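You operate a simulated robot arm through the tools that you are given. There is no shell and no other tool. Be economical: measure what you need, move in short steps, check, and stop when the job is done.

You run a simulated robot arm. Do the job below in one go: nothing can be reset, and whatever is moved stays where it is left.

## Task
Slide the purple box back, lay the green pillow on the closet shelf and the white folded cloth on it.
Fine: the box goes to the back of the shelf; shut the closet.

The check looks at the end state, three seconds after you hand in, the way a careful person would. Anything else that was tipped, shoved, dropped, spilled or broken makes it a failure. Flat cloth is picked up by pressing the open fingertips on it (5 to 10 N) and closing them slowly along it; thin cloth reads only 2 to 8 mm in the jaws.

## Robot
A 7-joint arm with a two-finger parallel gripper on a trunk, on a base that drives. Base frame: it is fixed to the floor where the robot stands at the start and does not move with it; the origin is under the middle of the robot, x ahead of it, y to its left, z up. Units: cm, degrees, N and s.
Its first joint turns from -115.0 to 115.0 degrees. Places, roughly: blue folded cloth, white folded cloth [-175, 50, 25]; closet door [40, -60, 90]; dryer dial [50, 50, 90]; green pillow [-175, 0, 25]; shelf of the closet [60, 10, 80]; start button [50, 40, 90]. Payload 3.91 kg.
Tool frame: the origin (TCP) lies between the finger pads and is the grasp point; the fingertips stand 3 cm ahead of it; z points along the fingers, y is the line along which they close. The gripper opens to 11 cm. The fingers are 2 cm wide and 1 cm thick; the gripper's body (4.8 by 11.2 cm) begins 5.5 cm behind the TCP.
Orientation is that of the tool frame in the base frame, as a unit quaternion [x, y, z, w]. With the fingers straight down and closing along the base's y, the tool's x points along the base's -x, its y along +y and its z along -z.

## Interface
- The arm moves only by the tool apply_moves. Its argument "motion" is a list of rows, each a list of 3 entries, a list of its own where there are three numbers: the shift along the tool's x, y, z in cm, then the turn, a rotation vector about the tool's x, y, z in degrees, then the opening in per cent of the stroke, from 0 (shut) to 100 (fully open). In form: [[[tx, ty, tz], [wx, wy, wz], fingers], ...]. A call has 1 to 12 rows; each row shifts and turns the commanded pose from where the row before left it, along the tool's axes as they then stand. Each row takes 0.2 s and may step no farther than 5 cm and 8.6 degrees from the row before; otherwise, or with a gripper value out of range, the whole call is refused. Where a pose cannot be reached the arm comes as near as it can. A force on the tool above 40 N (or 10 N above the force at the start of the call, whichever is more), or a blocked arm, ends the call early, and 0.2 s more pass. Each finger travels about 15.3 cm/s and halts on what it meets, pressing with about 29 N; the grip force reading is that of the motor and also rises with nothing between the fingers. The clock runs only during rows and for 0.2 s after the last one: add rows that do not move to give the fingers time. It gives the time, the measured TCP pose, the force on the tool (base axes), the opening and the grip force at its end, in the units of the frame above (readings bear some noise), with the torque about the TCP (base axes, N m) and any sound that the robot's microphone picked up.
- Cameras (640 x 400 px; columns grow to the right, rows downward): "scene" is now at [22.89, 20.78, 133.13]; the picture's right is [0.02, -1.00, 0.00], its down [-0.64, -0.01, -0.77] and it looks along [0.77, 0.01, -0.64] (base axes); focal length 225 px, centre (320, 200). "wrist" rides on the gripper at [7.2, 1.7, -10.3] in the tool frame; the picture's right is [-0.23, 0.97, 0.00], its down [-0.76, -0.18, -0.62] and it looks along [-0.61, -0.14, 0.78] (tool axes); focal length 222 px, centre (320, 200). There is no depth. A picture from a camera that has moved, and an enlarged one, comes with that camera's place and axes in the base frame and with its lens.
- grab_frame(camera): a new picture of that camera. The clock stands still meanwhile.
- move_column(by): slides the trunk up (or, below 0, down) by that many cm; the arm and the scene camera ride with it, the base frame stays. It gives what a move gives, with no picture.
- roll_base(legs): drives the robot by 1 to 6 legs, each [ahead, left, turn to the left] in cm, cm and degrees, along the robot's own axes; the way and the turn of a leg run together, so that a leg with both is an arc; at most 150 cm and 180 degrees a leg. The arm and the cameras ride along, it lands a little off, and it stops where it bumps. It gives what a move gives.
- turn_head(pan, tilt): turns the head with the scene camera to pan (to the left, within 80 degrees either way) and tilt (down, from -29 to 69), counted from straight ahead of the robot. It gives what a move gives.
- zoom(camera, box): a new picture of the part [left, top, right, bottom] of that camera's present view, enlarged. The clock stands still meanwhile.
- sign_off(): hands the job in; it is judged then, once.

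Go step by step. Nothing tells you exact positions but the pictures and the camera data: compare them with the known pose of the tool, close in by small moves and look again before you grip or let go. The budget is 120 turns and 90 pictures, counting those below and the enlarged ones. Unless the task says otherwise, let go and move clear before handing in, and close with one line.

The tools are called after "Call:" by a JSON object that holds its "method" and its "body". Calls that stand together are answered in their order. apply_moves: Moves the arm, as the interface text tells. Its arguments: {"type":"object","properties":{"motion":{"type":"array","items":{"type":"array"}}},"required":["motion"]} The other tools are called the same way: move_column (by) slides the trunk up or down; roll_base (legs) drives the base; turn_head (pan, tilt) turns the head that bears the scene camera; grab_frame (camera) takes a picture; zoom (camera, box) takes an enlarged picture of a part of a camera's view; sign_off () hands the job in.

At the start:

```text
clock: 0.0
eef_pos: [55.39, 5.28, 115.0]
ee_rot: [0.0, 1.0, 0.0, 0.0]
wrist_force: [-0.2, -0.3, -0.2]
moment: [0.0, -0.01, -0.02]
opening: 10.99
grasp_force: 0.1
trunk travel left (down, up): [-67.5, 31.5]
robot x, y, heading: [-0.01, -0.11, -0.2]
head pan, tilt: [0.9, 39.8]
```

scene: 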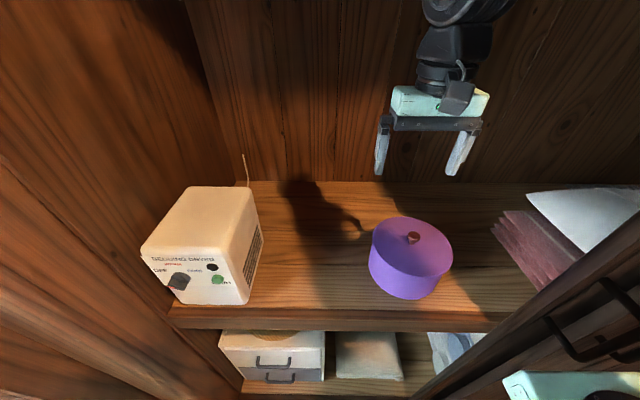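
wrist: 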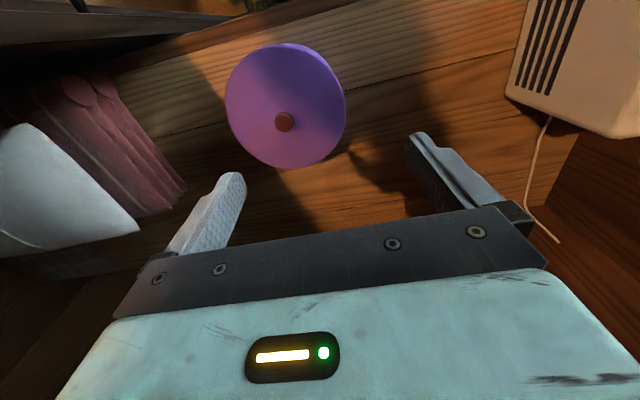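

I see the closet shelf with a round purple box at about (59, -1), a dryer on the left and pink and white cloths on the right. First I look around at the door and the shelf.

Call:
{"method": "turn_head", "body": {"pan": -50, "tilt": 35}}

Call:
{"method": "grab_frame", "body": {"camera": "scene"}}

Call:
{"method": "turn_head", "body": {"pan": 50, "tilt": 35}}

Call:
{"method": "grab_frame", "body": {"camera": "scene"}}

```text
clock: 1.2
eef_pos: [55.36, 5.36, 114.99]
ee_rot: [0.0, 1.0, 0.0, 0.0]
wrist_force: [-0.7, 0.3, 0.2]
moment: [0.02, -0.03, -0.02]
opening: 11.0
grasp_force: 0.1
trunk travel left (down, up): [-67.5, 31.5]
robot x, y, heading: [-0.15, -0.01, -0.1]
head pan, tilt: [-50.0, 35.0]
```

```text
87 pictures are left
camera scene: at [20.04, 13.9, 133.86], right [-0.77, -0.64, 0.0], down [-0.37, 0.44, -0.82], along [0.53, -0.63, -0.57], focal length 225 px, centre (320, 200)
```

scene: 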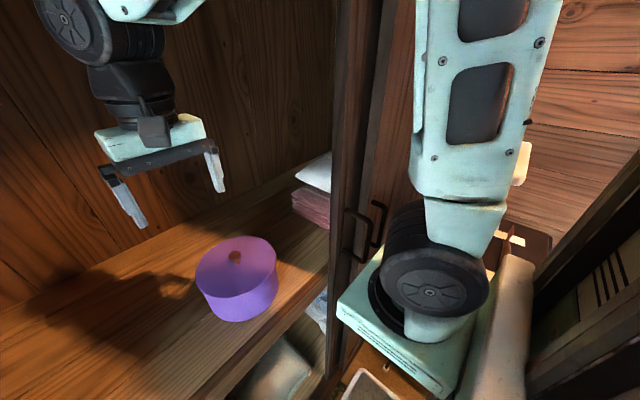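

```text
clock: 3.0
eef_pos: [55.29, 5.34, 114.99]
ee_rot: [0.0, 1.0, -0.001, 0.0]
wrist_force: [0.3, -0.2, 0.7]
moment: [0.02, -0.02, 0.0]
opening: 11.02
grasp_force: 0.1
trunk travel left (down, up): [-67.5, 31.5]
robot x, y, heading: [0.04, 0.07, -0.2]
head pan, tilt: [50.0, 35.0]
```

```text
86 pictures are left
camera scene: at [20.04, 27.38, 133.86], right [0.77, -0.64, 0.0], down [-0.37, -0.44, -0.82], along [0.53, 0.63, -0.57], focal length 225 px, centre (320, 200)
```

scene: 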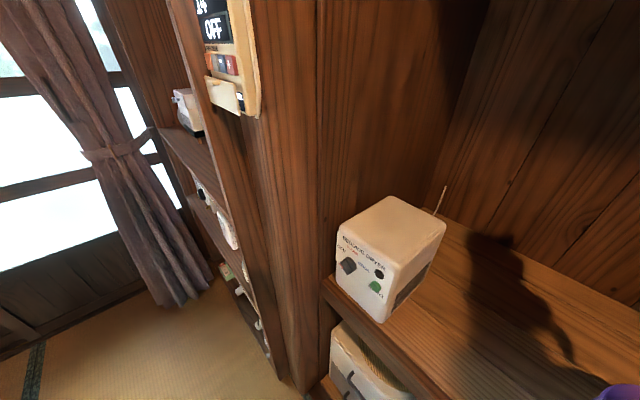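

The closet seems to have a sliding door on the right with its pulls near y=-22. I look more precisely at the box and the door pulls.

Call:
{"method": "turn_head", "body": {"pan": -10, "tilt": 45}}

Call:
{"method": "grab_frame", "body": {"camera": "scene"}}

Call:
{"method": "turn_head", "body": {"pan": -60, "tilt": 50}}

Call:
{"method": "grab_frame", "body": {"camera": "scene"}}

```text
clock: 4.2
eef_pos: [55.25, 5.35, 114.99]
ee_rot: [0.0, 1.0, 0.0, 0.0]
wrist_force: [0.3, -0.2, -0.1]
moment: [-0.02, 0.02, 0.02]
opening: 11.02
grasp_force: 0.1
trunk travel left (down, up): [-67.5, 31.5]
robot x, y, heading: [0.03, 0.03, -0.0]
head pan, tilt: [-10.0, 45.0]
```

```text
85 pictures are left
camera scene: at [22.39, 19.23, 132.38], right [-0.17, -0.98, 0.0], down [-0.7, 0.12, -0.71], along [0.7, -0.12, -0.71], focal length 225 px, centre (320, 200)
```

scene: 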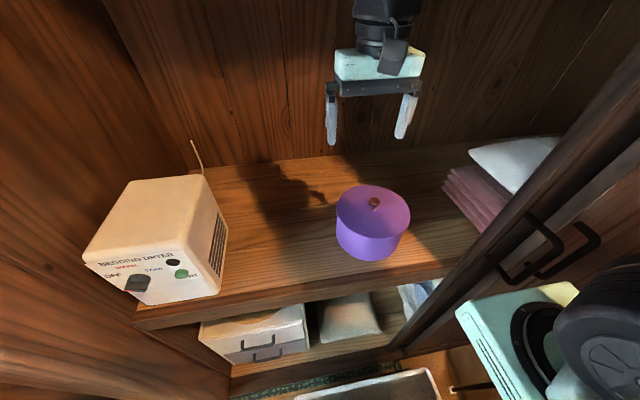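

```text
clock: 5.4
eef_pos: [55.24, 5.29, 114.96]
ee_rot: [0.0, 1.0, 0.0, 0.0]
wrist_force: [-0.6, 0.6, -0.7]
moment: [-0.02, 0.01, 0.02]
opening: 10.99
grasp_force: 0.2
trunk travel left (down, up): [-67.5, 31.5]
robot x, y, heading: [0.21, -0.26, -0.0]
head pan, tilt: [-60.0, 50.0]
```

```text
84 pictures are left
camera scene: at [18.23, 13.97, 131.69], right [-0.87, -0.5, 0.0], down [-0.38, 0.66, -0.64], along [0.32, -0.56, -0.77], focal length 225 px, centre (320, 200)
```

scene: 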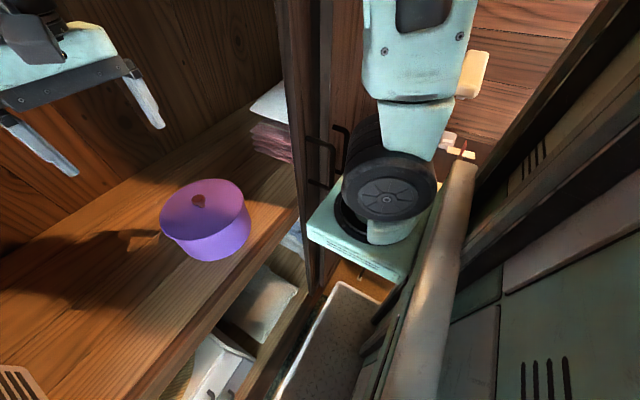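

The box centre is about (60, -1), radius about 9.5, top near z=90. I retract the open gripper to x≈38 in front of it, then lower the trunk.

Call:
{"method": "apply_moves", "body": {"motion": [[[4.3, -1.6, 0], [0, 0, 0], 100], [[4.3, -1.6, 0], [0, 0, 0], 100], [[4.3, -1.6, 0], [0, 0, 0], 100], [[4.3, -1.5, 0], [0, 0, 0], 100], [[0, 0, 0], [0, 0, 0], 100]]}}

Call:
{"method": "move_column", "body": {"by": -20}}

Call:
{"method": "turn_head", "body": {"pan": -10, "tilt": 40}}

Call:
{"method": "grab_frame", "body": {"camera": "scene"}}

Call:
{"method": "grab_frame", "body": {"camera": "wrist"}}

```text
clock: 6.6
eef_pos: [42.29, 0.35, 114.81]
ee_rot: [0.0, 1.0, 0.0, 0.001]
wrist_force: [-0.2, -0.2, -0.7]
moment: [0.04, -0.01, 0.05]
opening: 10.99
grasp_force: 0.0
out of reach, approached as far as the arm can: row 4
trunk travel left (down, up): [-67.5, 31.5]
robot x, y, heading: [0.13, -0.14, -0.2]
head pan, tilt: [-60.0, 50.0]
```

```text
clock: 8.8
eef_pos: [42.35, 0.41, 94.88]
ee_rot: [0.0, 1.0, 0.0, 0.0]
wrist_force: [-0.5, 0.1, 0.4]
moment: [0.01, -0.01, -0.01]
opening: 10.99
grasp_force: 0.1
trunk travel left (down, up): [-47.5, 51.5]
robot x, y, heading: [-0.06, -0.02, 0.1]
head pan, tilt: [-60.0, 50.0]
```

```text
clock: 10.0
eef_pos: [42.35, 0.38, 94.9]
ee_rot: [0.0, 1.0, -0.001, 0.001]
wrist_force: [-0.8, -0.2, 0.1]
moment: [0.0, -0.01, 0.0]
opening: 10.98
grasp_force: 0.1
trunk travel left (down, up): [-47.5, 51.5]
robot x, y, heading: [-0.06, -0.05, 0.1]
head pan, tilt: [-10.0, 40.0]
```

```text
83 pictures are left
camera scene: at [22.74, 19.15, 113.1], right [-0.17, -0.98, 0.0], down [-0.63, 0.11, -0.77], along [0.75, -0.13, -0.64], focal length 225 px, centre (320, 200)
```

scene: 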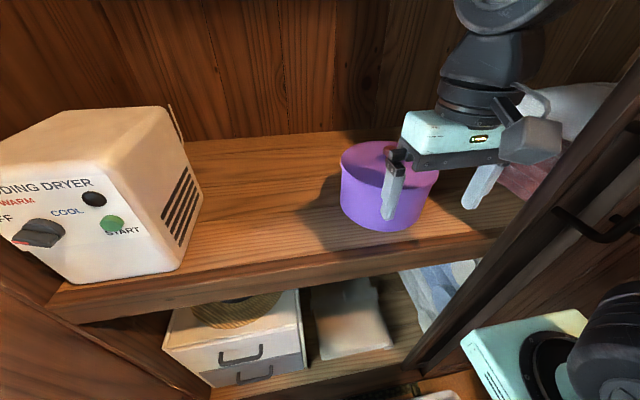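

```text
82 pictures are left
camera wrist: at [35.01, 2.21, 105.21], right [0.23, 0.97, 0.0], down [0.76, -0.18, 0.62], along [0.61, -0.14, -0.78], focal length 222 px, centre (320, 200)
```

wrist: 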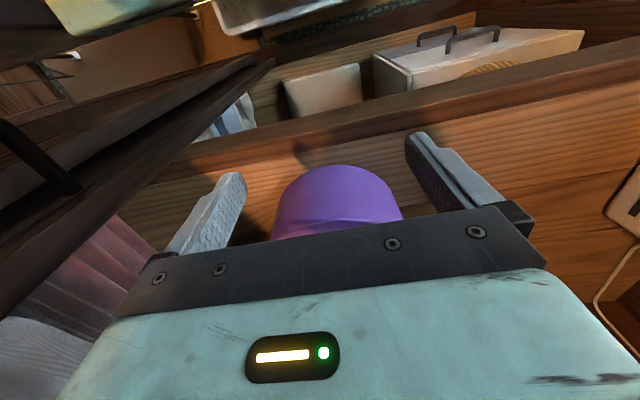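

The gripper is in front of the box, about 3 cm too far left. I lower to z≈86, centre on y≈-2.5 and advance until just touching.

Call:
{"method": "move_column", "body": {"by": -9}}

Call:
{"method": "apply_moves", "body": {"motion": [[[0, -1.5, 0], [0, 0, 0], 100], [[0, -1, 0], [0, 0, 0], 100], [[-2, 0, 0], [0, 0, 0], 100], [[-2, 0, 0], [0, 0, 0], 100], [[0, 0, 0], [0, 0, 0], 100]]}}

Call:
{"method": "grab_frame", "body": {"camera": "wrist"}}

Call:
{"method": "grab_frame", "body": {"camera": "scene"}}

```text
clock: 11.2
eef_pos: [42.41, 0.52, 85.82]
ee_rot: [0.001, 1.0, 0.0, 0.0]
wrist_force: [0.4, 0.1, 0.0]
moment: [-0.02, 0.02, 0.01]
opening: 11.0
grasp_force: 0.0
trunk travel left (down, up): [-38.5, 60.5]
robot x, y, heading: [0.19, -0.13, -0.0]
head pan, tilt: [-10.0, 40.0]
```

```text
clock: 12.4
eef_pos: [46.82, -1.55, 84.82]
ee_rot: [0.0, 1.0, 0.0, 0.0]
wrist_force: [-1.7, 0.5, -0.3]
moment: [0.06, -0.06, -0.02]
opening: 10.98
grasp_force: 0.1
out of reach, approached as far as the arm can: row 1, 2
trunk travel left (down, up): [-38.5, 60.5]
robot x, y, heading: [0.12, -0.43, 0.0]
head pan, tilt: [-10.0, 40.0]
```

```text
81 pictures are left
camera wrist: at [39.43, 0.11, 95.2], right [0.23, 0.97, 0.0], down [0.76, -0.18, 0.62], along [0.61, -0.14, -0.78], focal length 222 px, centre (320, 200)
```

wrist: 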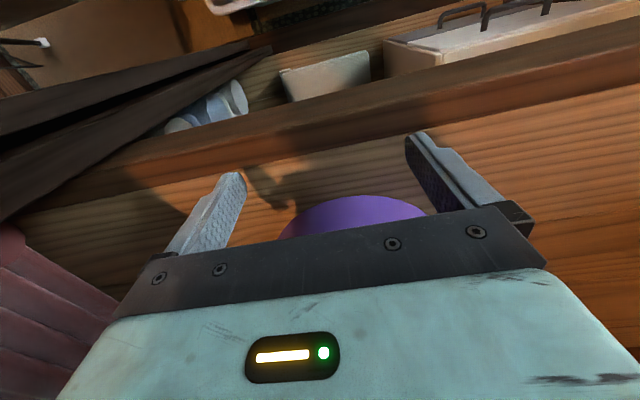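

```text
80 pictures are left
camera scene: at [22.74, 19.16, 104.1], right [-0.17, -0.98, 0.0], down [-0.63, 0.11, -0.77], along [0.75, -0.13, -0.64], focal length 225 px, centre (320, 200)
```

scene: 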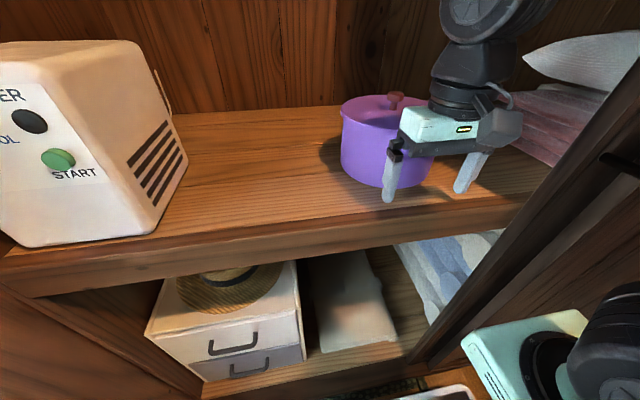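

Gripper is well centred on the box (y≈-1.5). I raise 2 cm so the palm clears the lid and push the box back in steps.

Call:
{"method": "apply_moves", "body": {"motion": [[[0, 0, -2], [0, 0, 0], 100], [[-2, 0, 0], [0, 0, 0], 100], [[-2, 0, 0], [0, 0, 0], 100], [[-1.5, 0, 0], [0, 0, 0], 100], [[-1.5, 0, 0], [0, 0, 0], 100], [[-1.5, 0, 0], [0, 0, 0], 100], [[-1.5, 0, 0], [0, 0, 0], 100], [[-1.5, 0, 0], [0, 0, 0], 100]]}}

Call:
{"method": "grab_frame", "body": {"camera": "scene"}}

```text
clock: 14.2
eef_pos: [58.4, -1.59, 86.89]
ee_rot: [0.0, 1.0, 0.0, 0.001]
wrist_force: [-1.7, 0.3, 0.9]
moment: [-0.04, -0.06, -0.05]
opening: 11.03
grasp_force: 0.0
trunk travel left (down, up): [-38.5, 60.5]
robot x, y, heading: [0.13, 0.05, 0.0]
head pan, tilt: [-10.0, 40.0]
```

```text
79 pictures are left
camera scene: at [22.74, 19.16, 104.1], right [-0.17, -0.98, 0.0], down [-0.63, 0.11, -0.77], along [0.75, -0.13, -0.64], focal length 225 px, centre (320, 200)
```

scene: 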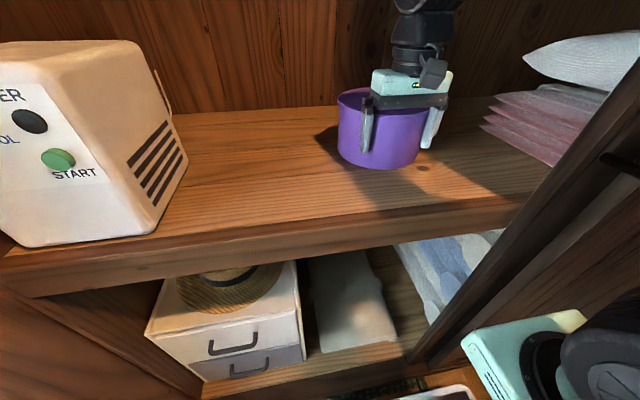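

The box slides smoothly with ~2 N. I keep pushing.

Call:
{"method": "apply_moves", "body": {"motion": [[[-1.5, 0, 0], [0, 0, 0], 100], [[-1.5, 0, 0], [0, 0, 0], 100], [[-1.5, 0, 0], [0, 0, 0], 100], [[-1.5, 0, 0], [0, 0, 0], 100], [[-1.5, 0, 0], [0, 0, 0], 100], [[-1.5, 0, 0], [0, 0, 0], 100], [[-1.5, 0, 0], [0, 0, 0], 100], [[-1.5, 0, 0], [0, 0, 0], 100]]}}

Call:
{"method": "grab_frame", "body": {"camera": "scene"}}

```text
clock: 16.0
eef_pos: [70.4, -1.76, 86.75]
ee_rot: [0.0, 1.0, 0.0, 0.0]
wrist_force: [-2.0, 0.3, 0.3]
moment: [0.01, -0.02, -0.03]
opening: 11.0
grasp_force: 0.0
trunk travel left (down, up): [-38.5, 60.5]
robot x, y, heading: [-0.24, 0.15, 0.0]
head pan, tilt: [-10.0, 40.0]
```

```text
78 pictures are left
camera scene: at [22.74, 19.16, 104.1], right [-0.17, -0.98, 0.0], down [-0.63, 0.11, -0.77], along [0.75, -0.13, -0.64], focal length 225 px, centre (320, 200)
```

scene: 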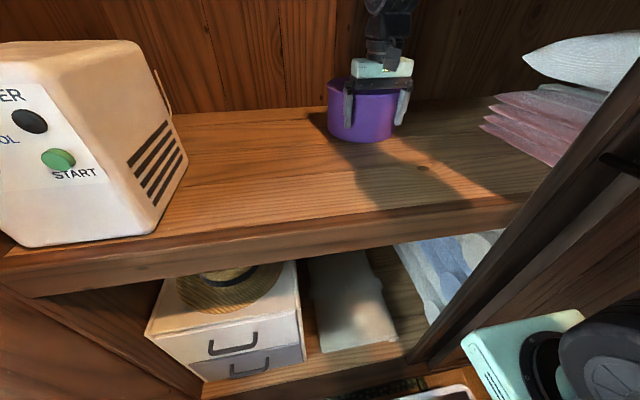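

Still sliding; about 9 cm to the back wall. I continue with 1 cm steps and watch the force.

Call:
{"method": "apply_moves", "body": {"motion": [[[-1, 0, 0], [0, 0, 0], 100], [[-1, 0, 0], [0, 0, 0], 100], [[-1, 0, 0], [0, 0, 0], 100], [[-1, 0, 0], [0, 0, 0], 100], [[-1, 0, 0], [0, 0, 0], 100], [[-1, 0, 0], [0, 0, 0], 100], [[-1, 0, 0], [0, 0, 0], 100]]}}

Call:
{"method": "grab_frame", "body": {"camera": "scene"}}

```text
clock: 17.6
eef_pos: [77.44, -1.66, 86.78]
ee_rot: [0.0, 1.0, 0.0, -0.001]
wrist_force: [-0.7, 0.2, 0.0]
moment: [-0.02, -0.01, -0.05]
opening: 11.01
grasp_force: 0.0
trunk travel left (down, up): [-38.5, 60.5]
robot x, y, heading: [-0.13, -0.16, -0.1]
head pan, tilt: [-10.0, 40.0]
```

```text
77 pictures are left
camera scene: at [22.75, 19.16, 104.1], right [-0.17, -0.98, 0.0], down [-0.63, 0.11, -0.77], along [0.75, -0.13, -0.64], focal length 225 px, centre (320, 200)
```

scene: 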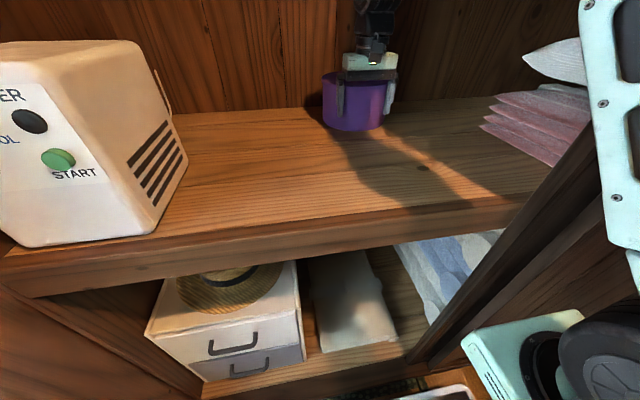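

Close to the wall now. A few more small steps until resistance rises.

Call:
{"method": "apply_moves", "body": {"motion": [[[-0.7, 0, 0], [0, 0, 0], 100], [[-0.7, 0, 0], [0, 0, 0], 100], [[-0.7, 0, 0], [0, 0, 0], 100], [[0, 0, 0], [0, 0, 0], 100]]}}

Call:
{"method": "grab_frame", "body": {"camera": "scene"}}

```text
clock: 18.6
eef_pos: [79.43, -1.51, 86.71]
ee_rot: [0.0, 1.0, 0.001, 0.0]
wrist_force: [-1.9, 0.0, 0.3]
moment: [-0.02, -0.05, 0.02]
opening: 10.96
grasp_force: 0.1
trunk travel left (down, up): [-38.5, 60.5]
robot x, y, heading: [0.19, 0.08, 0.2]
head pan, tilt: [-10.0, 40.0]
```

```text
76 pictures are left
camera scene: at [22.74, 19.16, 104.1], right [-0.17, -0.98, 0.0], down [-0.63, 0.11, -0.77], along [0.75, -0.13, -0.64], focal length 225 px, centre (320, 200)
```

scene: 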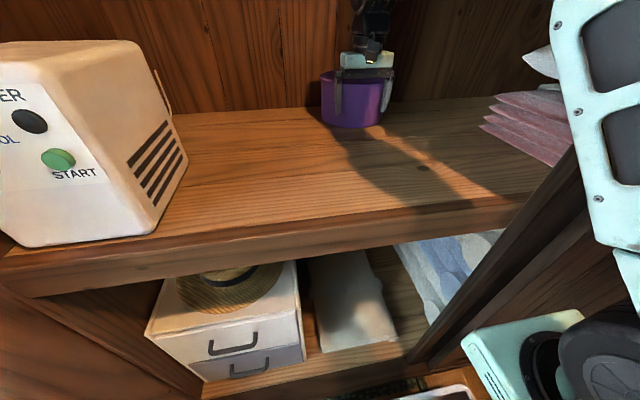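

Call:
{"method": "apply_moves", "body": {"motion": [[[-0.6, 0, 0], [0, 0, 0], 100], [[-0.6, 0, 0], [0, 0, 0], 100], [[-0.6, 0, 0], [0, 0, 0], 100], [[0, 0, 0], [0, 0, 0], 100]]}}

Call:
{"method": "zoom", "body": {"camera": "scene", "box": [270, 40, 470, 165]}}

```text
clock: 19.6
eef_pos: [81.15, -1.63, 86.77]
ee_rot: [0.0, 1.0, 0.0, 0.0]
wrist_force: [-8.4, -0.9, 1.0]
moment: [0.0, -0.28, -0.06]
opening: 11.0
grasp_force: 0.1
trunk travel left (down, up): [-38.5, 60.5]
robot x, y, heading: [-0.05, 0.21, -0.1]
head pan, tilt: [-10.0, 40.0]
```

```text
3.20 times, centred on (370, 102) of scene
camera zoom: at [22.71, 19.16, 104.11], right [-0.17, -0.98, 0.0], down [-0.63, 0.11, -0.77], along [0.75, -0.13, -0.64], focal length 721 px, centre (160, 512)
```

zoom: 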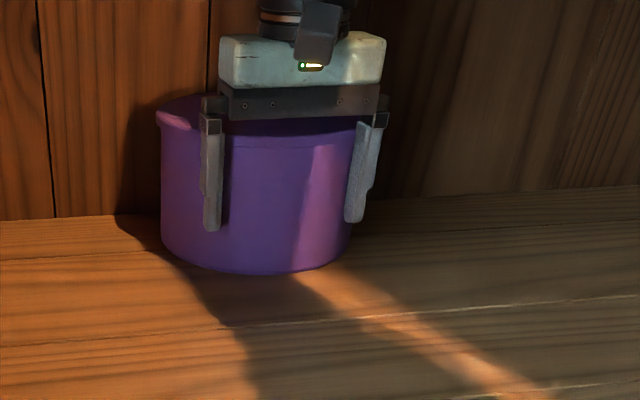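

Force rose to 8 N: the box is against the back wall. I draw straight back out.

Call:
{"method": "apply_moves", "body": {"motion": [[[2, 0, 0], [0, 0, 0], 100], [[4, 0, 0], [0, 0, 0], 100], [[4, 0, 0], [0, 0, 0], 100], [[4, 0, 0], [0, 0, 0], 100], [[4, 0, 0], [0, 0, 0], 100], [[4, 0, 0], [0, 0, 0], 100], [[4, 0, 0], [0, 0, 0], 100], [[4, 0, 0], [0, 0, 0], 100], [[4, 0, 0], [0, 0, 0], 100], [[0, 0, 0], [0, 0, 0], 100]]}}

Call:
{"method": "move_column", "body": {"by": 30}}

Call:
{"method": "turn_head", "body": {"pan": -15, "tilt": 35}}

Call:
{"method": "grab_frame", "body": {"camera": "scene"}}

```text
clock: 21.8
eef_pos: [47.34, -1.61, 86.83]
ee_rot: [0.0, 1.0, 0.0, 0.0]
wrist_force: [0.1, 0.1, -0.5]
moment: [0.02, 0.02, 0.03]
opening: 11.02
grasp_force: 0.1
trunk travel left (down, up): [-38.5, 60.5]
robot x, y, heading: [-0.15, 0.18, 0.1]
head pan, tilt: [-10.0, 40.0]
```

```text
clock: 24.8
eef_pos: [47.34, -1.64, 116.77]
ee_rot: [0.0, 1.0, -0.001, 0.0]
wrist_force: [0.4, 0.4, -0.5]
moment: [0.0, 0.0, 0.01]
opening: 10.99
grasp_force: 0.1
trunk travel left (down, up): [-68.5, 30.5]
robot x, y, heading: [0.1, -0.26, -0.0]
head pan, tilt: [-10.0, 40.0]
```

```text
clock: 25.5
eef_pos: [47.25, -1.63, 116.75]
ee_rot: [0.0, 1.0, 0.0, -0.001]
wrist_force: [-0.9, -0.1, -0.4]
moment: [0.01, 0.02, -0.01]
opening: 10.99
grasp_force: 0.0
trunk travel left (down, up): [-68.5, 30.5]
robot x, y, heading: [-0.23, -0.03, -0.1]
head pan, tilt: [-15.0, 35.0]
```

```text
74 pictures are left
camera scene: at [22.88, 18.36, 134.86], right [-0.26, -0.97, 0.0], down [-0.55, 0.15, -0.82], along [0.79, -0.21, -0.57], focal length 225 px, centre (320, 200)
```

scene: 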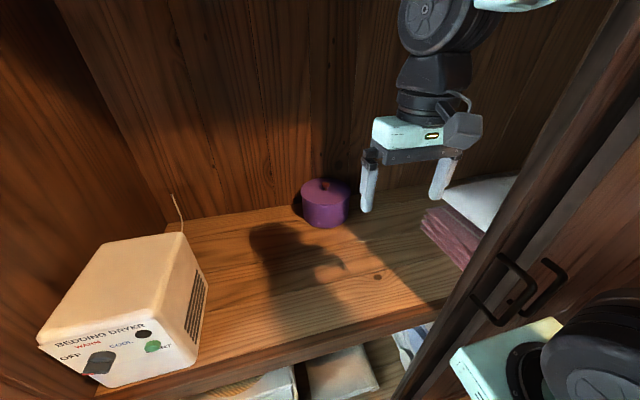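

The box stands at the back, the dryer and cloths are untouched. Before turning to the pillow I look around to the sides for obstacles.

Call:
{"method": "turn_head", "body": {"pan": -80, "tilt": 40}}

Call:
{"method": "grab_frame", "body": {"camera": "scene"}}

Call:
{"method": "turn_head", "body": {"pan": 80, "tilt": 40}}

Call:
{"method": "grab_frame", "body": {"camera": "scene"}}

```text
clock: 26.9
eef_pos: [47.38, -1.67, 116.76]
ee_rot: [-0.001, 1.0, 0.0, 0.0]
wrist_force: [0.3, 0.5, 0.2]
moment: [0.0, -0.01, 0.0]
opening: 10.97
grasp_force: 0.1
trunk travel left (down, up): [-68.5, 30.5]
robot x, y, heading: [0.26, 0.05, -0.1]
head pan, tilt: [-80.0, 40.0]
```

```text
73 pictures are left
camera scene: at [15.86, 12.26, 134.1], right [-0.98, -0.17, 0.0], down [-0.11, 0.63, -0.77], along [0.13, -0.75, -0.64], focal length 225 px, centre (320, 200)
```

scene: 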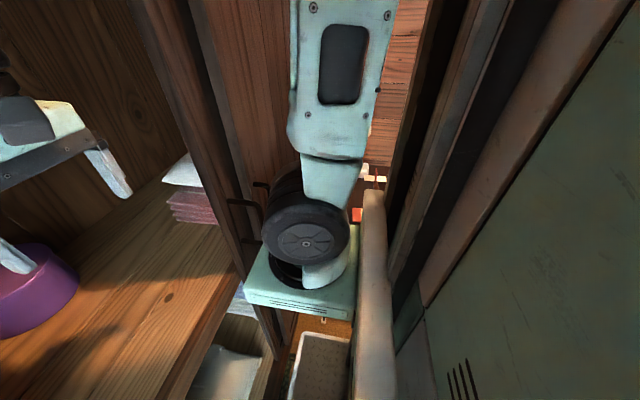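

```text
clock: 29.3
eef_pos: [47.32, -1.68, 116.7]
ee_rot: [0.0, 1.0, 0.0, -0.001]
wrist_force: [0.4, 0.5, 0.5]
moment: [0.01, 0.01, 0.04]
opening: 10.98
grasp_force: 0.0
trunk travel left (down, up): [-68.5, 30.5]
robot x, y, heading: [-0.12, 0.23, -0.0]
head pan, tilt: [80.0, 40.0]
```

```text
72 pictures are left
camera scene: at [15.85, 29.01, 134.1], right [0.98, -0.17, 0.0], down [-0.11, -0.63, -0.77], along [0.13, 0.75, -0.64], focal length 225 px, centre (320, 200)
```

scene: 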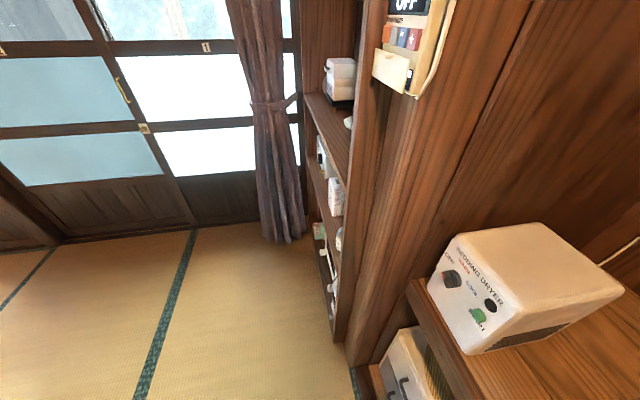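

Left side is open tatami. I back off 55 cm, turn left 90° and look.

Call:
{"method": "roll_base", "body": {"legs": [[-55, 0, 0], [0, 0, 90]]}}

Call:
{"method": "turn_head", "body": {"pan": 70, "tilt": 25}}

Call:
{"method": "grab_frame", "body": {"camera": "scene"}}

Call:
{"method": "turn_head", "body": {"pan": -65, "tilt": 15}}

Call:
{"method": "grab_frame", "body": {"camera": "scene"}}

```text
clock: 36.3
eef_pos: [-53.92, 47.3, 116.92]
ee_rot: [0.715, -0.699, 0.0, 0.0]
wrist_force: [-0.7, 0.5, -0.3]
moment: [0.03, 0.02, 0.05]
opening: 11.01
grasp_force: 0.1
trunk travel left (down, up): [-68.5, 30.5]
robot x, y, heading: [-54.53, 0.23, 91.3]
head pan, tilt: [80.0, 40.0]
```

```text
clock: 37.1
eef_pos: [-53.87, 47.28, 116.77]
ee_rot: [0.715, -0.699, 0.001, 0.0]
wrist_force: [-0.4, 0.6, -0.5]
moment: [-0.04, -0.02, 0.01]
opening: 11.01
grasp_force: 0.1
trunk travel left (down, up): [-68.5, 30.5]
robot x, y, heading: [-54.56, 0.07, 90.9]
head pan, tilt: [70.0, 25.0]
```

```text
71 pictures are left
camera scene: at [-83.89, 16.88, 136.43], right [0.32, 0.95, 0.0], down [0.4, -0.14, -0.91], along [-0.86, 0.29, -0.42], focal length 225 px, centre (320, 200)
```

scene: 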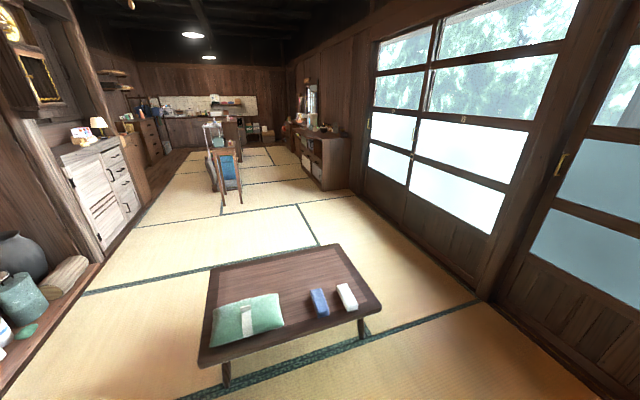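

```text
clock: 39.3
eef_pos: [-53.95, 47.37, 116.77]
ee_rot: [0.715, -0.699, 0.0, 0.0]
wrist_force: [0.1, 0.3, -0.2]
moment: [-0.01, -0.02, -0.01]
opening: 10.97
grasp_force: 0.2
trunk travel left (down, up): [-68.5, 30.5]
robot x, y, heading: [-54.43, -0.37, 91.0]
head pan, tilt: [-65.0, 15.0]
```

```text
70 pictures are left
camera scene: at [-66.79, 18.07, 138.06], right [0.44, -0.9, 0.0], down [-0.23, -0.11, -0.97], along [0.87, 0.43, -0.26], focal length 225 px, centre (320, 200)
```

scene: 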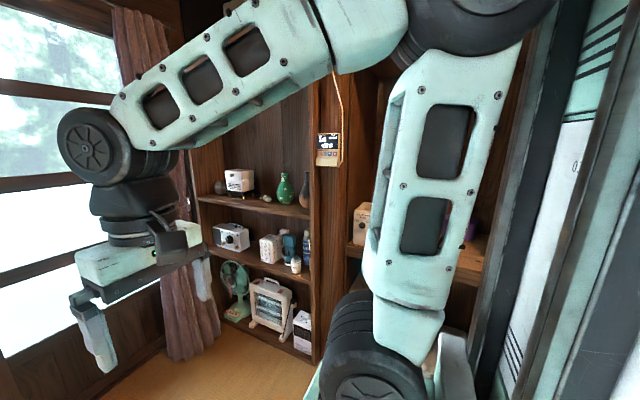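

The low table carries the green pillow at about (-178, 5) and the blue and white cloths at y≈48 and 65. I turn to it and approach.

Call:
{"method": "roll_base", "body": {"legs": [[0, 0, 89], [50, 0, 0]]}}

Call:
{"method": "turn_head", "body": {"pan": 0, "tilt": 50}}

Call:
{"method": "grab_frame", "body": {"camera": "scene"}}

```text
clock: 46.0
eef_pos: [-152.06, 1.22, 116.8]
ee_rot: [1.0, 0.001, 0.0, 0.0]
wrist_force: [-0.2, 0.4, 0.3]
moment: [0.0, -0.02, 0.01]
opening: 11.01
grasp_force: 0.0
trunk travel left (down, up): [-68.5, 30.5]
robot x, y, heading: [-104.93, -0.14, -179.7]
head pan, tilt: [-65.0, 15.0]
```

```text
clock: 47.4
eef_pos: [-152.09, 1.31, 116.73]
ee_rot: [1.0, 0.001, 0.0, 0.0]
wrist_force: [-0.5, -0.3, 0.1]
moment: [-0.02, -0.02, -0.02]
opening: 11.0
grasp_force: 0.0
trunk travel left (down, up): [-68.5, 30.5]
robot x, y, heading: [-104.76, -0.33, -180.0]
head pan, tilt: [0.0, 50.0]
```

```text
69 pictures are left
camera scene: at [-126.57, -20.63, 132.69], right [0.0, 1.0, 0.0], down [0.77, 0.0, -0.64], along [-0.64, 0.0, -0.77], focal length 225 px, centre (320, 200)
```

scene: 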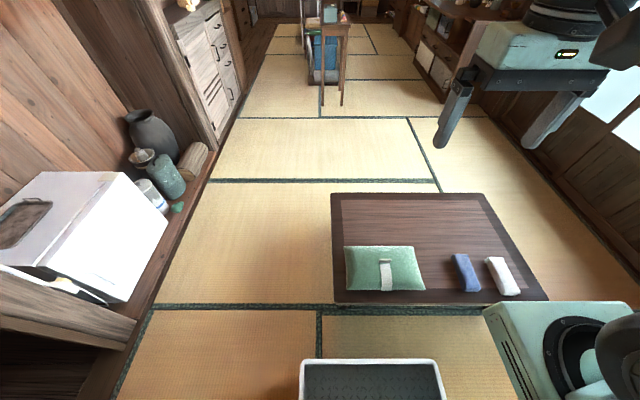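

Call:
{"method": "zoom", "body": {"camera": "scene", "box": [330, 220, 550, 320]}}

Call:
{"method": "zoom", "body": {"camera": "scene", "box": [280, 330, 480, 400]}}

```text
2.91 times, centred on (440, 270) of scene
camera zoom: at [-126.57, -20.63, 132.69], right [0.0, 1.0, 0.0], down [0.77, 0.0, -0.64], along [-0.64, 0.0, -0.77], focal length 656 px, centre (-29, -4)
```

zoom: 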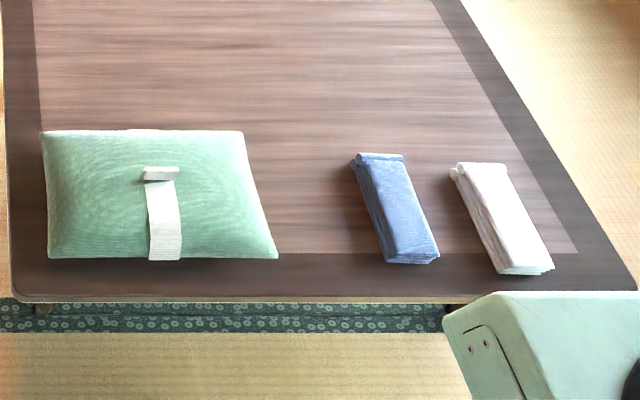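

```text
3.20 times, centred on (380, 365) of scene
camera zoom: at [-126.57, -20.63, 132.69], right [0.0, 1.0, 0.0], down [0.77, 0.0, -0.64], along [-0.64, 0.0, -0.77], focal length 721 px, centre (128, -328)
```

zoom: 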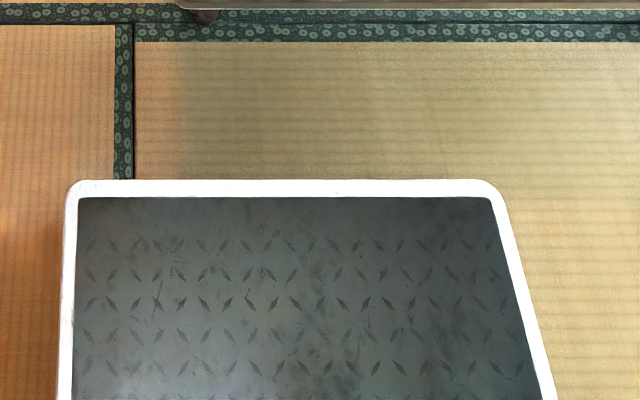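

The pillow (x -185…-162, y -7…30) has a white strap with a small tab sticking up near its middle. I drive closer, align with it, and lower the trunk for a close look.

Call:
{"method": "roll_base", "body": {"legs": [[13, -11, 0]]}}

Call:
{"method": "move_column", "body": {"by": -60}}

Call:
{"method": "grab_frame", "body": {"camera": "wrist"}}

Call:
{"method": "grab_frame", "body": {"camera": "scene"}}

```text
clock: 48.9
eef_pos: [-165.11, 12.05, 116.82]
ee_rot: [1.0, 0.003, 0.0, 0.001]
wrist_force: [0.5, 0.2, 0.8]
moment: [0.03, 0.03, -0.02]
opening: 11.01
grasp_force: 0.0
trunk travel left (down, up): [-68.5, 30.5]
robot x, y, heading: [-118.07, 10.54, -179.6]
head pan, tilt: [0.0, 50.0]
```

```text
refused: -60 is not a number from -40 to 40
```

```text
66 pictures are left
camera wrist: at [-158.04, 10.45, 127.15], right [-0.22, -0.98, 0.0], down [-0.76, 0.17, 0.62], along [-0.61, 0.14, -0.78], focal length 222 px, centre (320, 200)
```

wrist: 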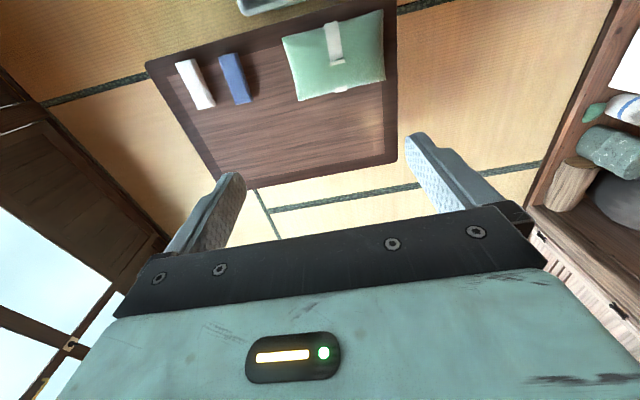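

```text
65 pictures are left
camera scene: at [-139.45, -9.75, 132.69], right [-0.01, 1.0, 0.0], down [0.77, 0.01, -0.64], along [-0.64, 0.0, -0.77], focal length 225 px, centre (320, 200)
```

scene: 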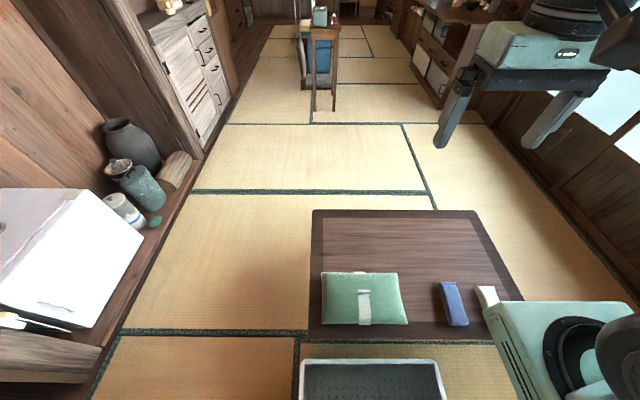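

The shoulder block stays short of the table edge, so lowering is safe. I lower the trunk in two stages.

Call:
{"method": "move_column", "body": {"by": -38}}

Call:
{"method": "move_column", "body": {"by": -22}}

Call:
{"method": "grab_frame", "body": {"camera": "wrist"}}

Call:
{"method": "grab_frame", "body": {"camera": "scene"}}

```text
clock: 52.5
eef_pos: [-165.15, 11.95, 78.79]
ee_rot: [1.0, 0.004, -0.001, 0.0]
wrist_force: [0.3, -0.8, -0.1]
moment: [0.0, -0.04, 0.0]
opening: 10.99
grasp_force: 0.1
trunk travel left (down, up): [-30.5, 68.5]
robot x, y, heading: [-117.73, 10.76, -179.6]
head pan, tilt: [0.0, 50.0]
```

```text
clock: 54.9
eef_pos: [-165.14, 11.99, 56.81]
ee_rot: [1.0, 0.004, 0.0, 0.0]
wrist_force: [0.4, 1.1, -0.2]
moment: [0.03, -0.01, 0.01]
opening: 11.01
grasp_force: 0.0
trunk travel left (down, up): [-8.5, 90.5]
robot x, y, heading: [-118.06, 10.74, -179.6]
head pan, tilt: [0.0, 50.0]
```

```text
64 pictures are left
camera wrist: at [-158.04, 10.44, 67.16], right [-0.22, -0.98, 0.0], down [-0.76, 0.17, 0.62], along [-0.61, 0.14, -0.78], focal length 222 px, centre (320, 200)
```

wrist: 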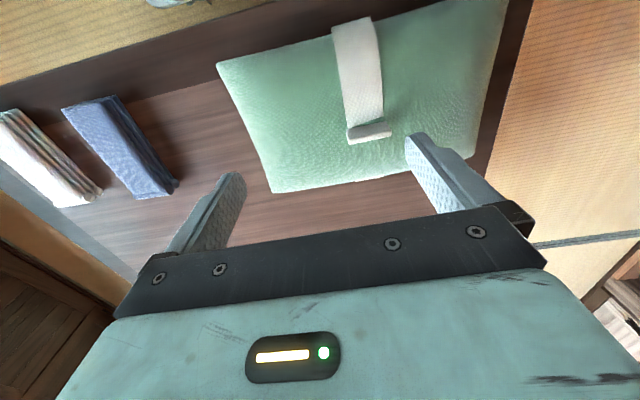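

```text
63 pictures are left
camera scene: at [-139.44, -9.75, 72.69], right [-0.01, 1.0, 0.0], down [0.77, 0.01, -0.64], along [-0.64, 0.0, -0.77], focal length 225 px, centre (320, 200)
```

scene: 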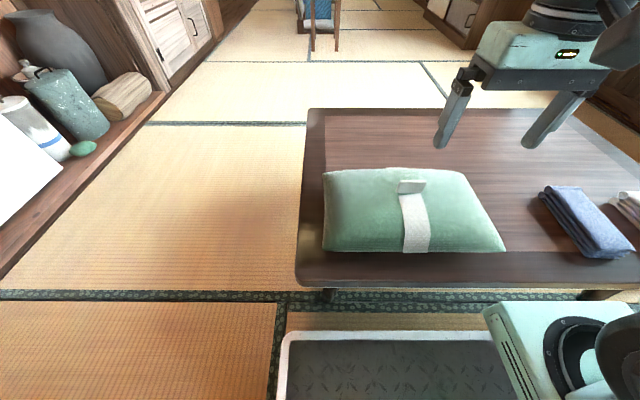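

Call:
{"method": "zoom", "body": {"camera": "scene", "box": [310, 150, 520, 281]}}

Call:
{"method": "zoom", "body": {"camera": "wrist", "box": [200, 0, 520, 200]}}

```text
3.05 times, centred on (415, 216) of scene
camera zoom: at [-139.44, -9.75, 72.69], right [-0.01, 1.0, 0.0], down [0.77, 0.01, -0.64], along [-0.64, 0.0, -0.77], focal length 687 px, centre (30, 153)
```

zoom: 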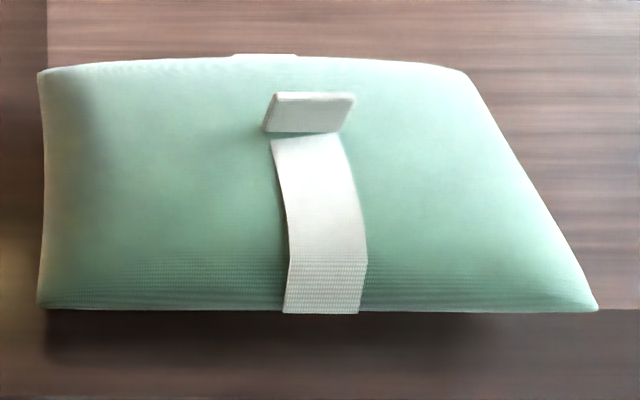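

```text
2.00 times, centred on (360, 100) of wrist
camera zoom: at [-158.04, 10.44, 67.16], right [-0.22, -0.98, 0.0], down [-0.76, 0.17, 0.62], along [-0.61, 0.14, -0.78], focal length 444 px, centre (240, 400)
```

zoom: 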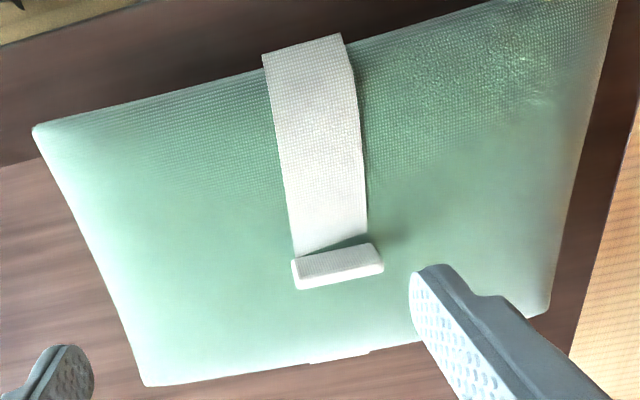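

Triangulating, the tab is a standing ridge on the pillow centre at about (-168.5, 7, 43), long along y, so I must close along x. I move over it and turn the tool 90°.

Call:
{"method": "apply_moves", "body": {"motion": [[[-3.4, 4.8, 0], [0, 0, 0], 100], [[0, 0, 0], [0, 0, 8.2], 100], [[0, 0, 0], [0, 0, 8.2], 100], [[0, 0, 0], [0, 0, 8.2], 100], [[0, 0, 0], [0, 0, 8.2], 100], [[0, 0, 0], [0, 0, 8.2], 100], [[0, 0, 0], [0, 0, 8.2], 100]]}}

Call:
{"method": "apply_moves", "body": {"motion": [[[0, 0, 0], [0, 0, 8.2], 100], [[0, 0, 0], [0, 0, 8.2], 100], [[0, 0, 0], [0, 0, 8.2], 100], [[0, 0, 0], [0, 0, 8.2], 100], [[0, 0, 0], [0, 0, 8.0], 100], [[0, 0, 0], [0, 0, 0], 100]]}}

Call:
{"method": "grab_frame", "body": {"camera": "wrist"}}

Call:
{"method": "grab_frame", "body": {"camera": "scene"}}

```text
refused: row 1 steps farther than a row can; nothing moved
```

```text
clock: 56.2
eef_pos: [-165.23, 11.95, 56.72]
ee_rot: [0.938, -0.346, 0.0, 0.0]
wrist_force: [0.1, -0.4, -0.1]
moment: [0.01, 0.0, 0.0]
opening: 10.99
grasp_force: 0.0
trunk travel left (down, up): [-8.5, 90.5]
robot x, y, heading: [-118.12, 10.95, -179.6]
head pan, tilt: [0.0, 50.0]
```

```text
60 pictures are left
camera wrist: at [-160.95, 6.11, 67.11], right [-0.8, -0.59, 0.0], down [-0.46, 0.63, 0.62], along [-0.37, 0.5, -0.78], focal length 222 px, centre (320, 200)
```

wrist: 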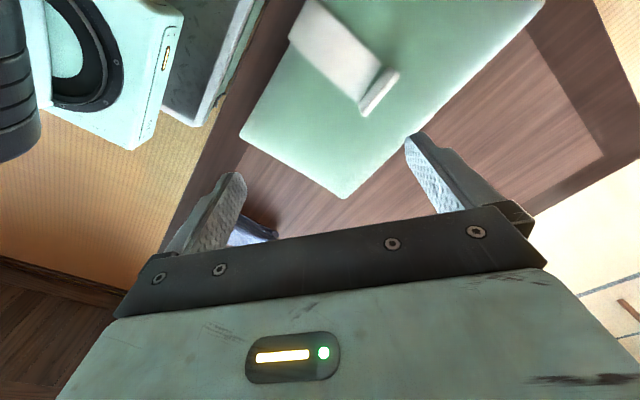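

```text
59 pictures are left
camera scene: at [-139.44, -9.75, 72.69], right [-0.01, 1.0, 0.0], down [0.77, 0.01, -0.64], along [-0.64, 0.0, -0.77], focal length 225 px, centre (320, 200)
```

scene: 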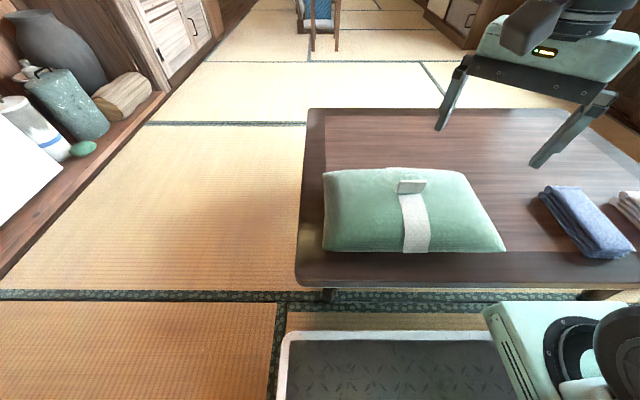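

Call:
{"method": "apply_moves", "body": {"motion": [[[0, 0, 0], [0, 0, 8.3], 100], [[0, 0, 0], [0, 0, 8.3], 100], [[0, 0, 0], [0, 0, 8.3], 100], [[0, 0, 0], [0, 0, 8.3], 100], [[0, 0, 0], [0, 0, 8.3], 100], [[0, 0, 0], [0, 0, 7.9], 100], [[2.4, 1.7, 0], [0, 0, 0], 100], [[2.4, 1.7, 0], [0, 0, 0], 100], [[0, 0, 0], [0, 0, 0], 100]]}}

Call:
{"method": "grab_frame", "body": {"camera": "wrist"}}

Call:
{"method": "grab_frame", "body": {"camera": "scene"}}

```text
clock: 58.2
eef_pos: [-168.63, 7.17, 56.72]
ee_rot: [0.708, -0.706, 0.0, 0.0]
wrist_force: [-0.4, 0.6, 0.4]
moment: [0.03, 0.01, 0.0]
opening: 11.01
grasp_force: 0.0
trunk travel left (down, up): [-8.5, 90.5]
robot x, y, heading: [-117.91, 11.01, -179.4]
head pan, tilt: [0.0, 50.0]
```

```text
58 pictures are left
camera wrist: at [-170.32, -0.08, 67.23], right [-0.97, 0.22, 0.0], down [0.17, 0.76, 0.62], along [0.14, 0.61, -0.78], focal length 222 px, centre (320, 200)
```

wrist: 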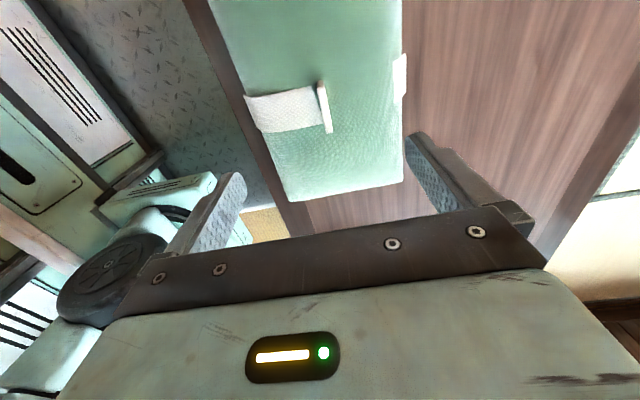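

```text
57 pictures are left
camera scene: at [-139.44, -9.75, 72.69], right [-0.01, 1.0, 0.0], down [0.77, 0.01, -0.64], along [-0.64, 0.0, -0.77], focal length 225 px, centre (320, 200)
```

scene: 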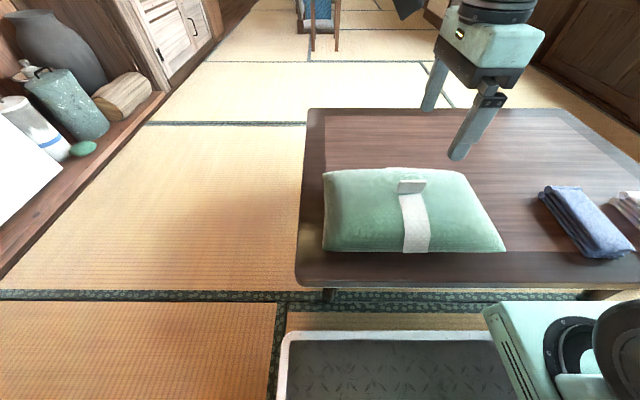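

Aligned over the tab. I lower 8 cm with the trunk so the fingertips are just above tab height and look again.

Call:
{"method": "move_column", "body": {"by": -7.5}}

Call:
{"method": "grab_frame", "body": {"camera": "wrist"}}

Call:
{"method": "zoom", "body": {"camera": "scene", "box": [300, 80, 540, 230]}}

```text
clock: 59.4
eef_pos: [-168.55, 7.15, 49.4]
ee_rot: [0.708, -0.706, 0.0, 0.0]
wrist_force: [-0.5, -0.2, -0.6]
moment: [0.03, 0.0, 0.02]
opening: 11.0
grasp_force: 0.1
trunk travel left (down, up): [-1.0, 98.0]
robot x, y, heading: [-117.7, 10.67, -179.4]
head pan, tilt: [0.0, 50.0]
```

```text
56 pictures are left
camera wrist: at [-170.31, -0.06, 59.74], right [-0.97, 0.22, 0.0], down [0.17, 0.76, 0.62], along [0.14, 0.61, -0.78], focal length 222 px, centre (320, 200)
```

wrist: 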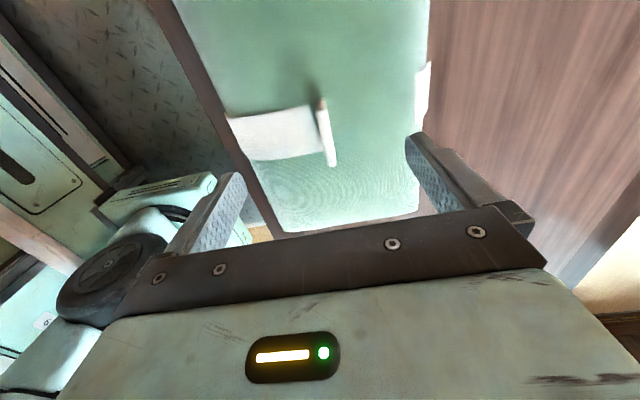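

```text
2.67 times, centred on (420, 155) of scene
camera zoom: at [-139.45, -9.75, 65.19], right [-0.01, 1.0, 0.0], down [0.77, 0.01, -0.64], along [-0.64, 0.0, -0.77], focal length 601 px, centre (53, 320)
```

zoom: 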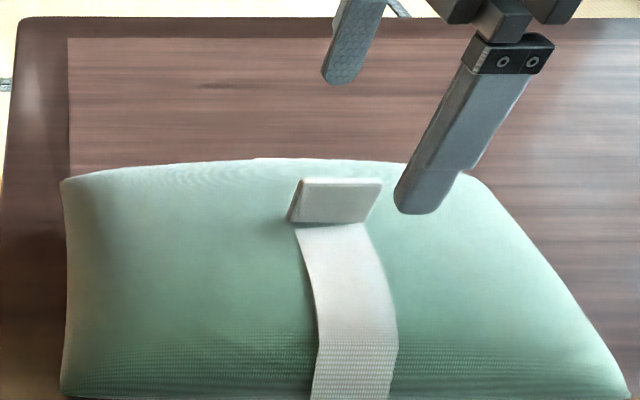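

Tab top is at z≈44. I descend 5 cm with small steps, watching the force.

Call:
{"method": "apply_moves", "body": {"motion": [[[0.6, 0, 1.5], [0, 0, 0], 100], [[0, 0, 1.5], [0, 0, 0], 100], [[0, 0, 1.0], [0, 0, 0], 100], [[0, 0, 1.0], [0, 0, 0], 100], [[0, 0, 0], [0, 0, 0], 100]]}}

Call:
{"method": "zoom", "body": {"camera": "scene", "box": [300, 80, 540, 230]}}

Call:
{"method": "grab_frame", "body": {"camera": "wrist"}}

```text
clock: 60.6
eef_pos: [-168.58, 6.51, 44.37]
ee_rot: [0.709, -0.706, 0.0, 0.001]
wrist_force: [0.1, -0.3, -0.1]
moment: [0.0, 0.0, 0.03]
opening: 11.01
grasp_force: 0.2
trunk travel left (down, up): [-1.0, 98.0]
robot x, y, heading: [-117.89, 10.54, -179.6]
head pan, tilt: [0.0, 50.0]
```

```text
2.67 times, centred on (420, 155) of scene
camera zoom: at [-139.44, -9.75, 65.19], right [-0.01, 1.0, 0.0], down [0.77, 0.01, -0.64], along [-0.64, 0.0, -0.77], focal length 601 px, centre (53, 320)
```

zoom: 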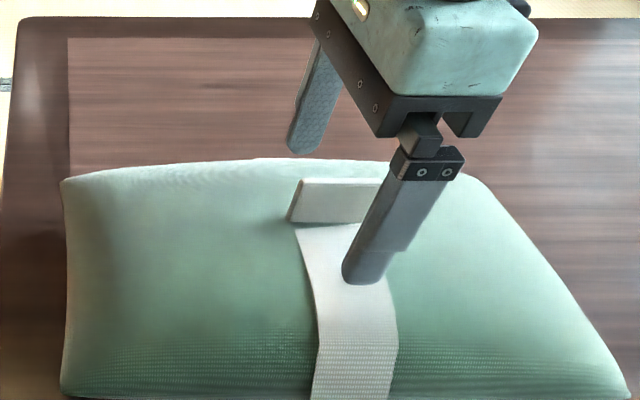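

```text
53 pictures are left
camera wrist: at [-170.38, -0.7, 54.76], right [-0.97, 0.22, 0.0], down [0.17, 0.76, 0.62], along [0.14, 0.61, -0.78], focal length 222 px, centre (320, 200)
```

wrist: 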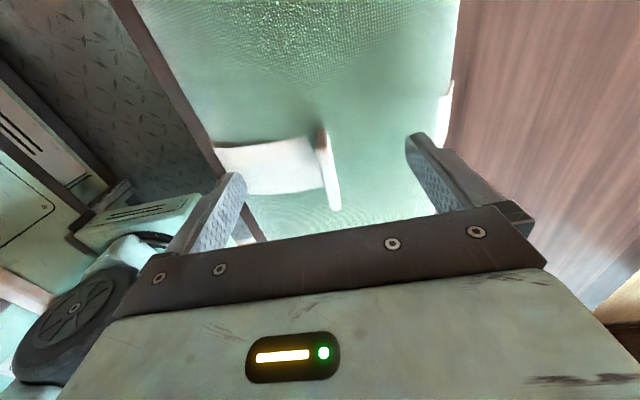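

Call:
{"method": "apply_moves", "body": {"motion": [[[0, 0, 0.7], [0, 0, 0], 100], [[0, 0, 0.7], [0, 0, 0], 100], [[0, 0, 0.6], [0, 0, 0], 100], [[0, 0, 0], [0, 0, 0], 100]]}}

Call:
{"method": "zoom", "body": {"camera": "scene", "box": [300, 80, 540, 230]}}

```text
clock: 61.6
eef_pos: [-168.55, 6.61, 42.72]
ee_rot: [0.708, -0.706, -0.002, 0.003]
wrist_force: [8.4, 3.3, 25.3]
moment: [0.13, -0.62, 0.06]
opening: 10.97
grasp_force: 0.1
trunk travel left (down, up): [-1.0, 98.0]
robot x, y, heading: [-117.83, 10.63, -179.7]
head pan, tilt: [0.0, 50.0]
stopped in row 4: the force on the tool passed its limit (the readings are from after the stop); the commanded pose is now the measured one
```

```text
2.67 times, centred on (420, 155) of scene
camera zoom: at [-139.4, -9.74, 65.22], right [-0.01, 1.0, 0.0], down [0.77, 0.01, -0.64], along [-0.64, 0.0, -0.77], focal length 601 px, centre (53, 320)
```

zoom: 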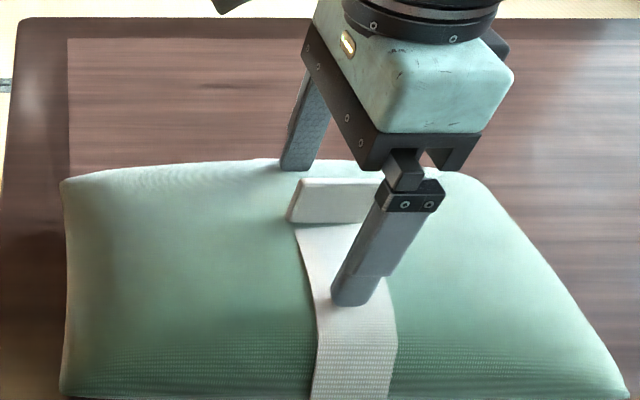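

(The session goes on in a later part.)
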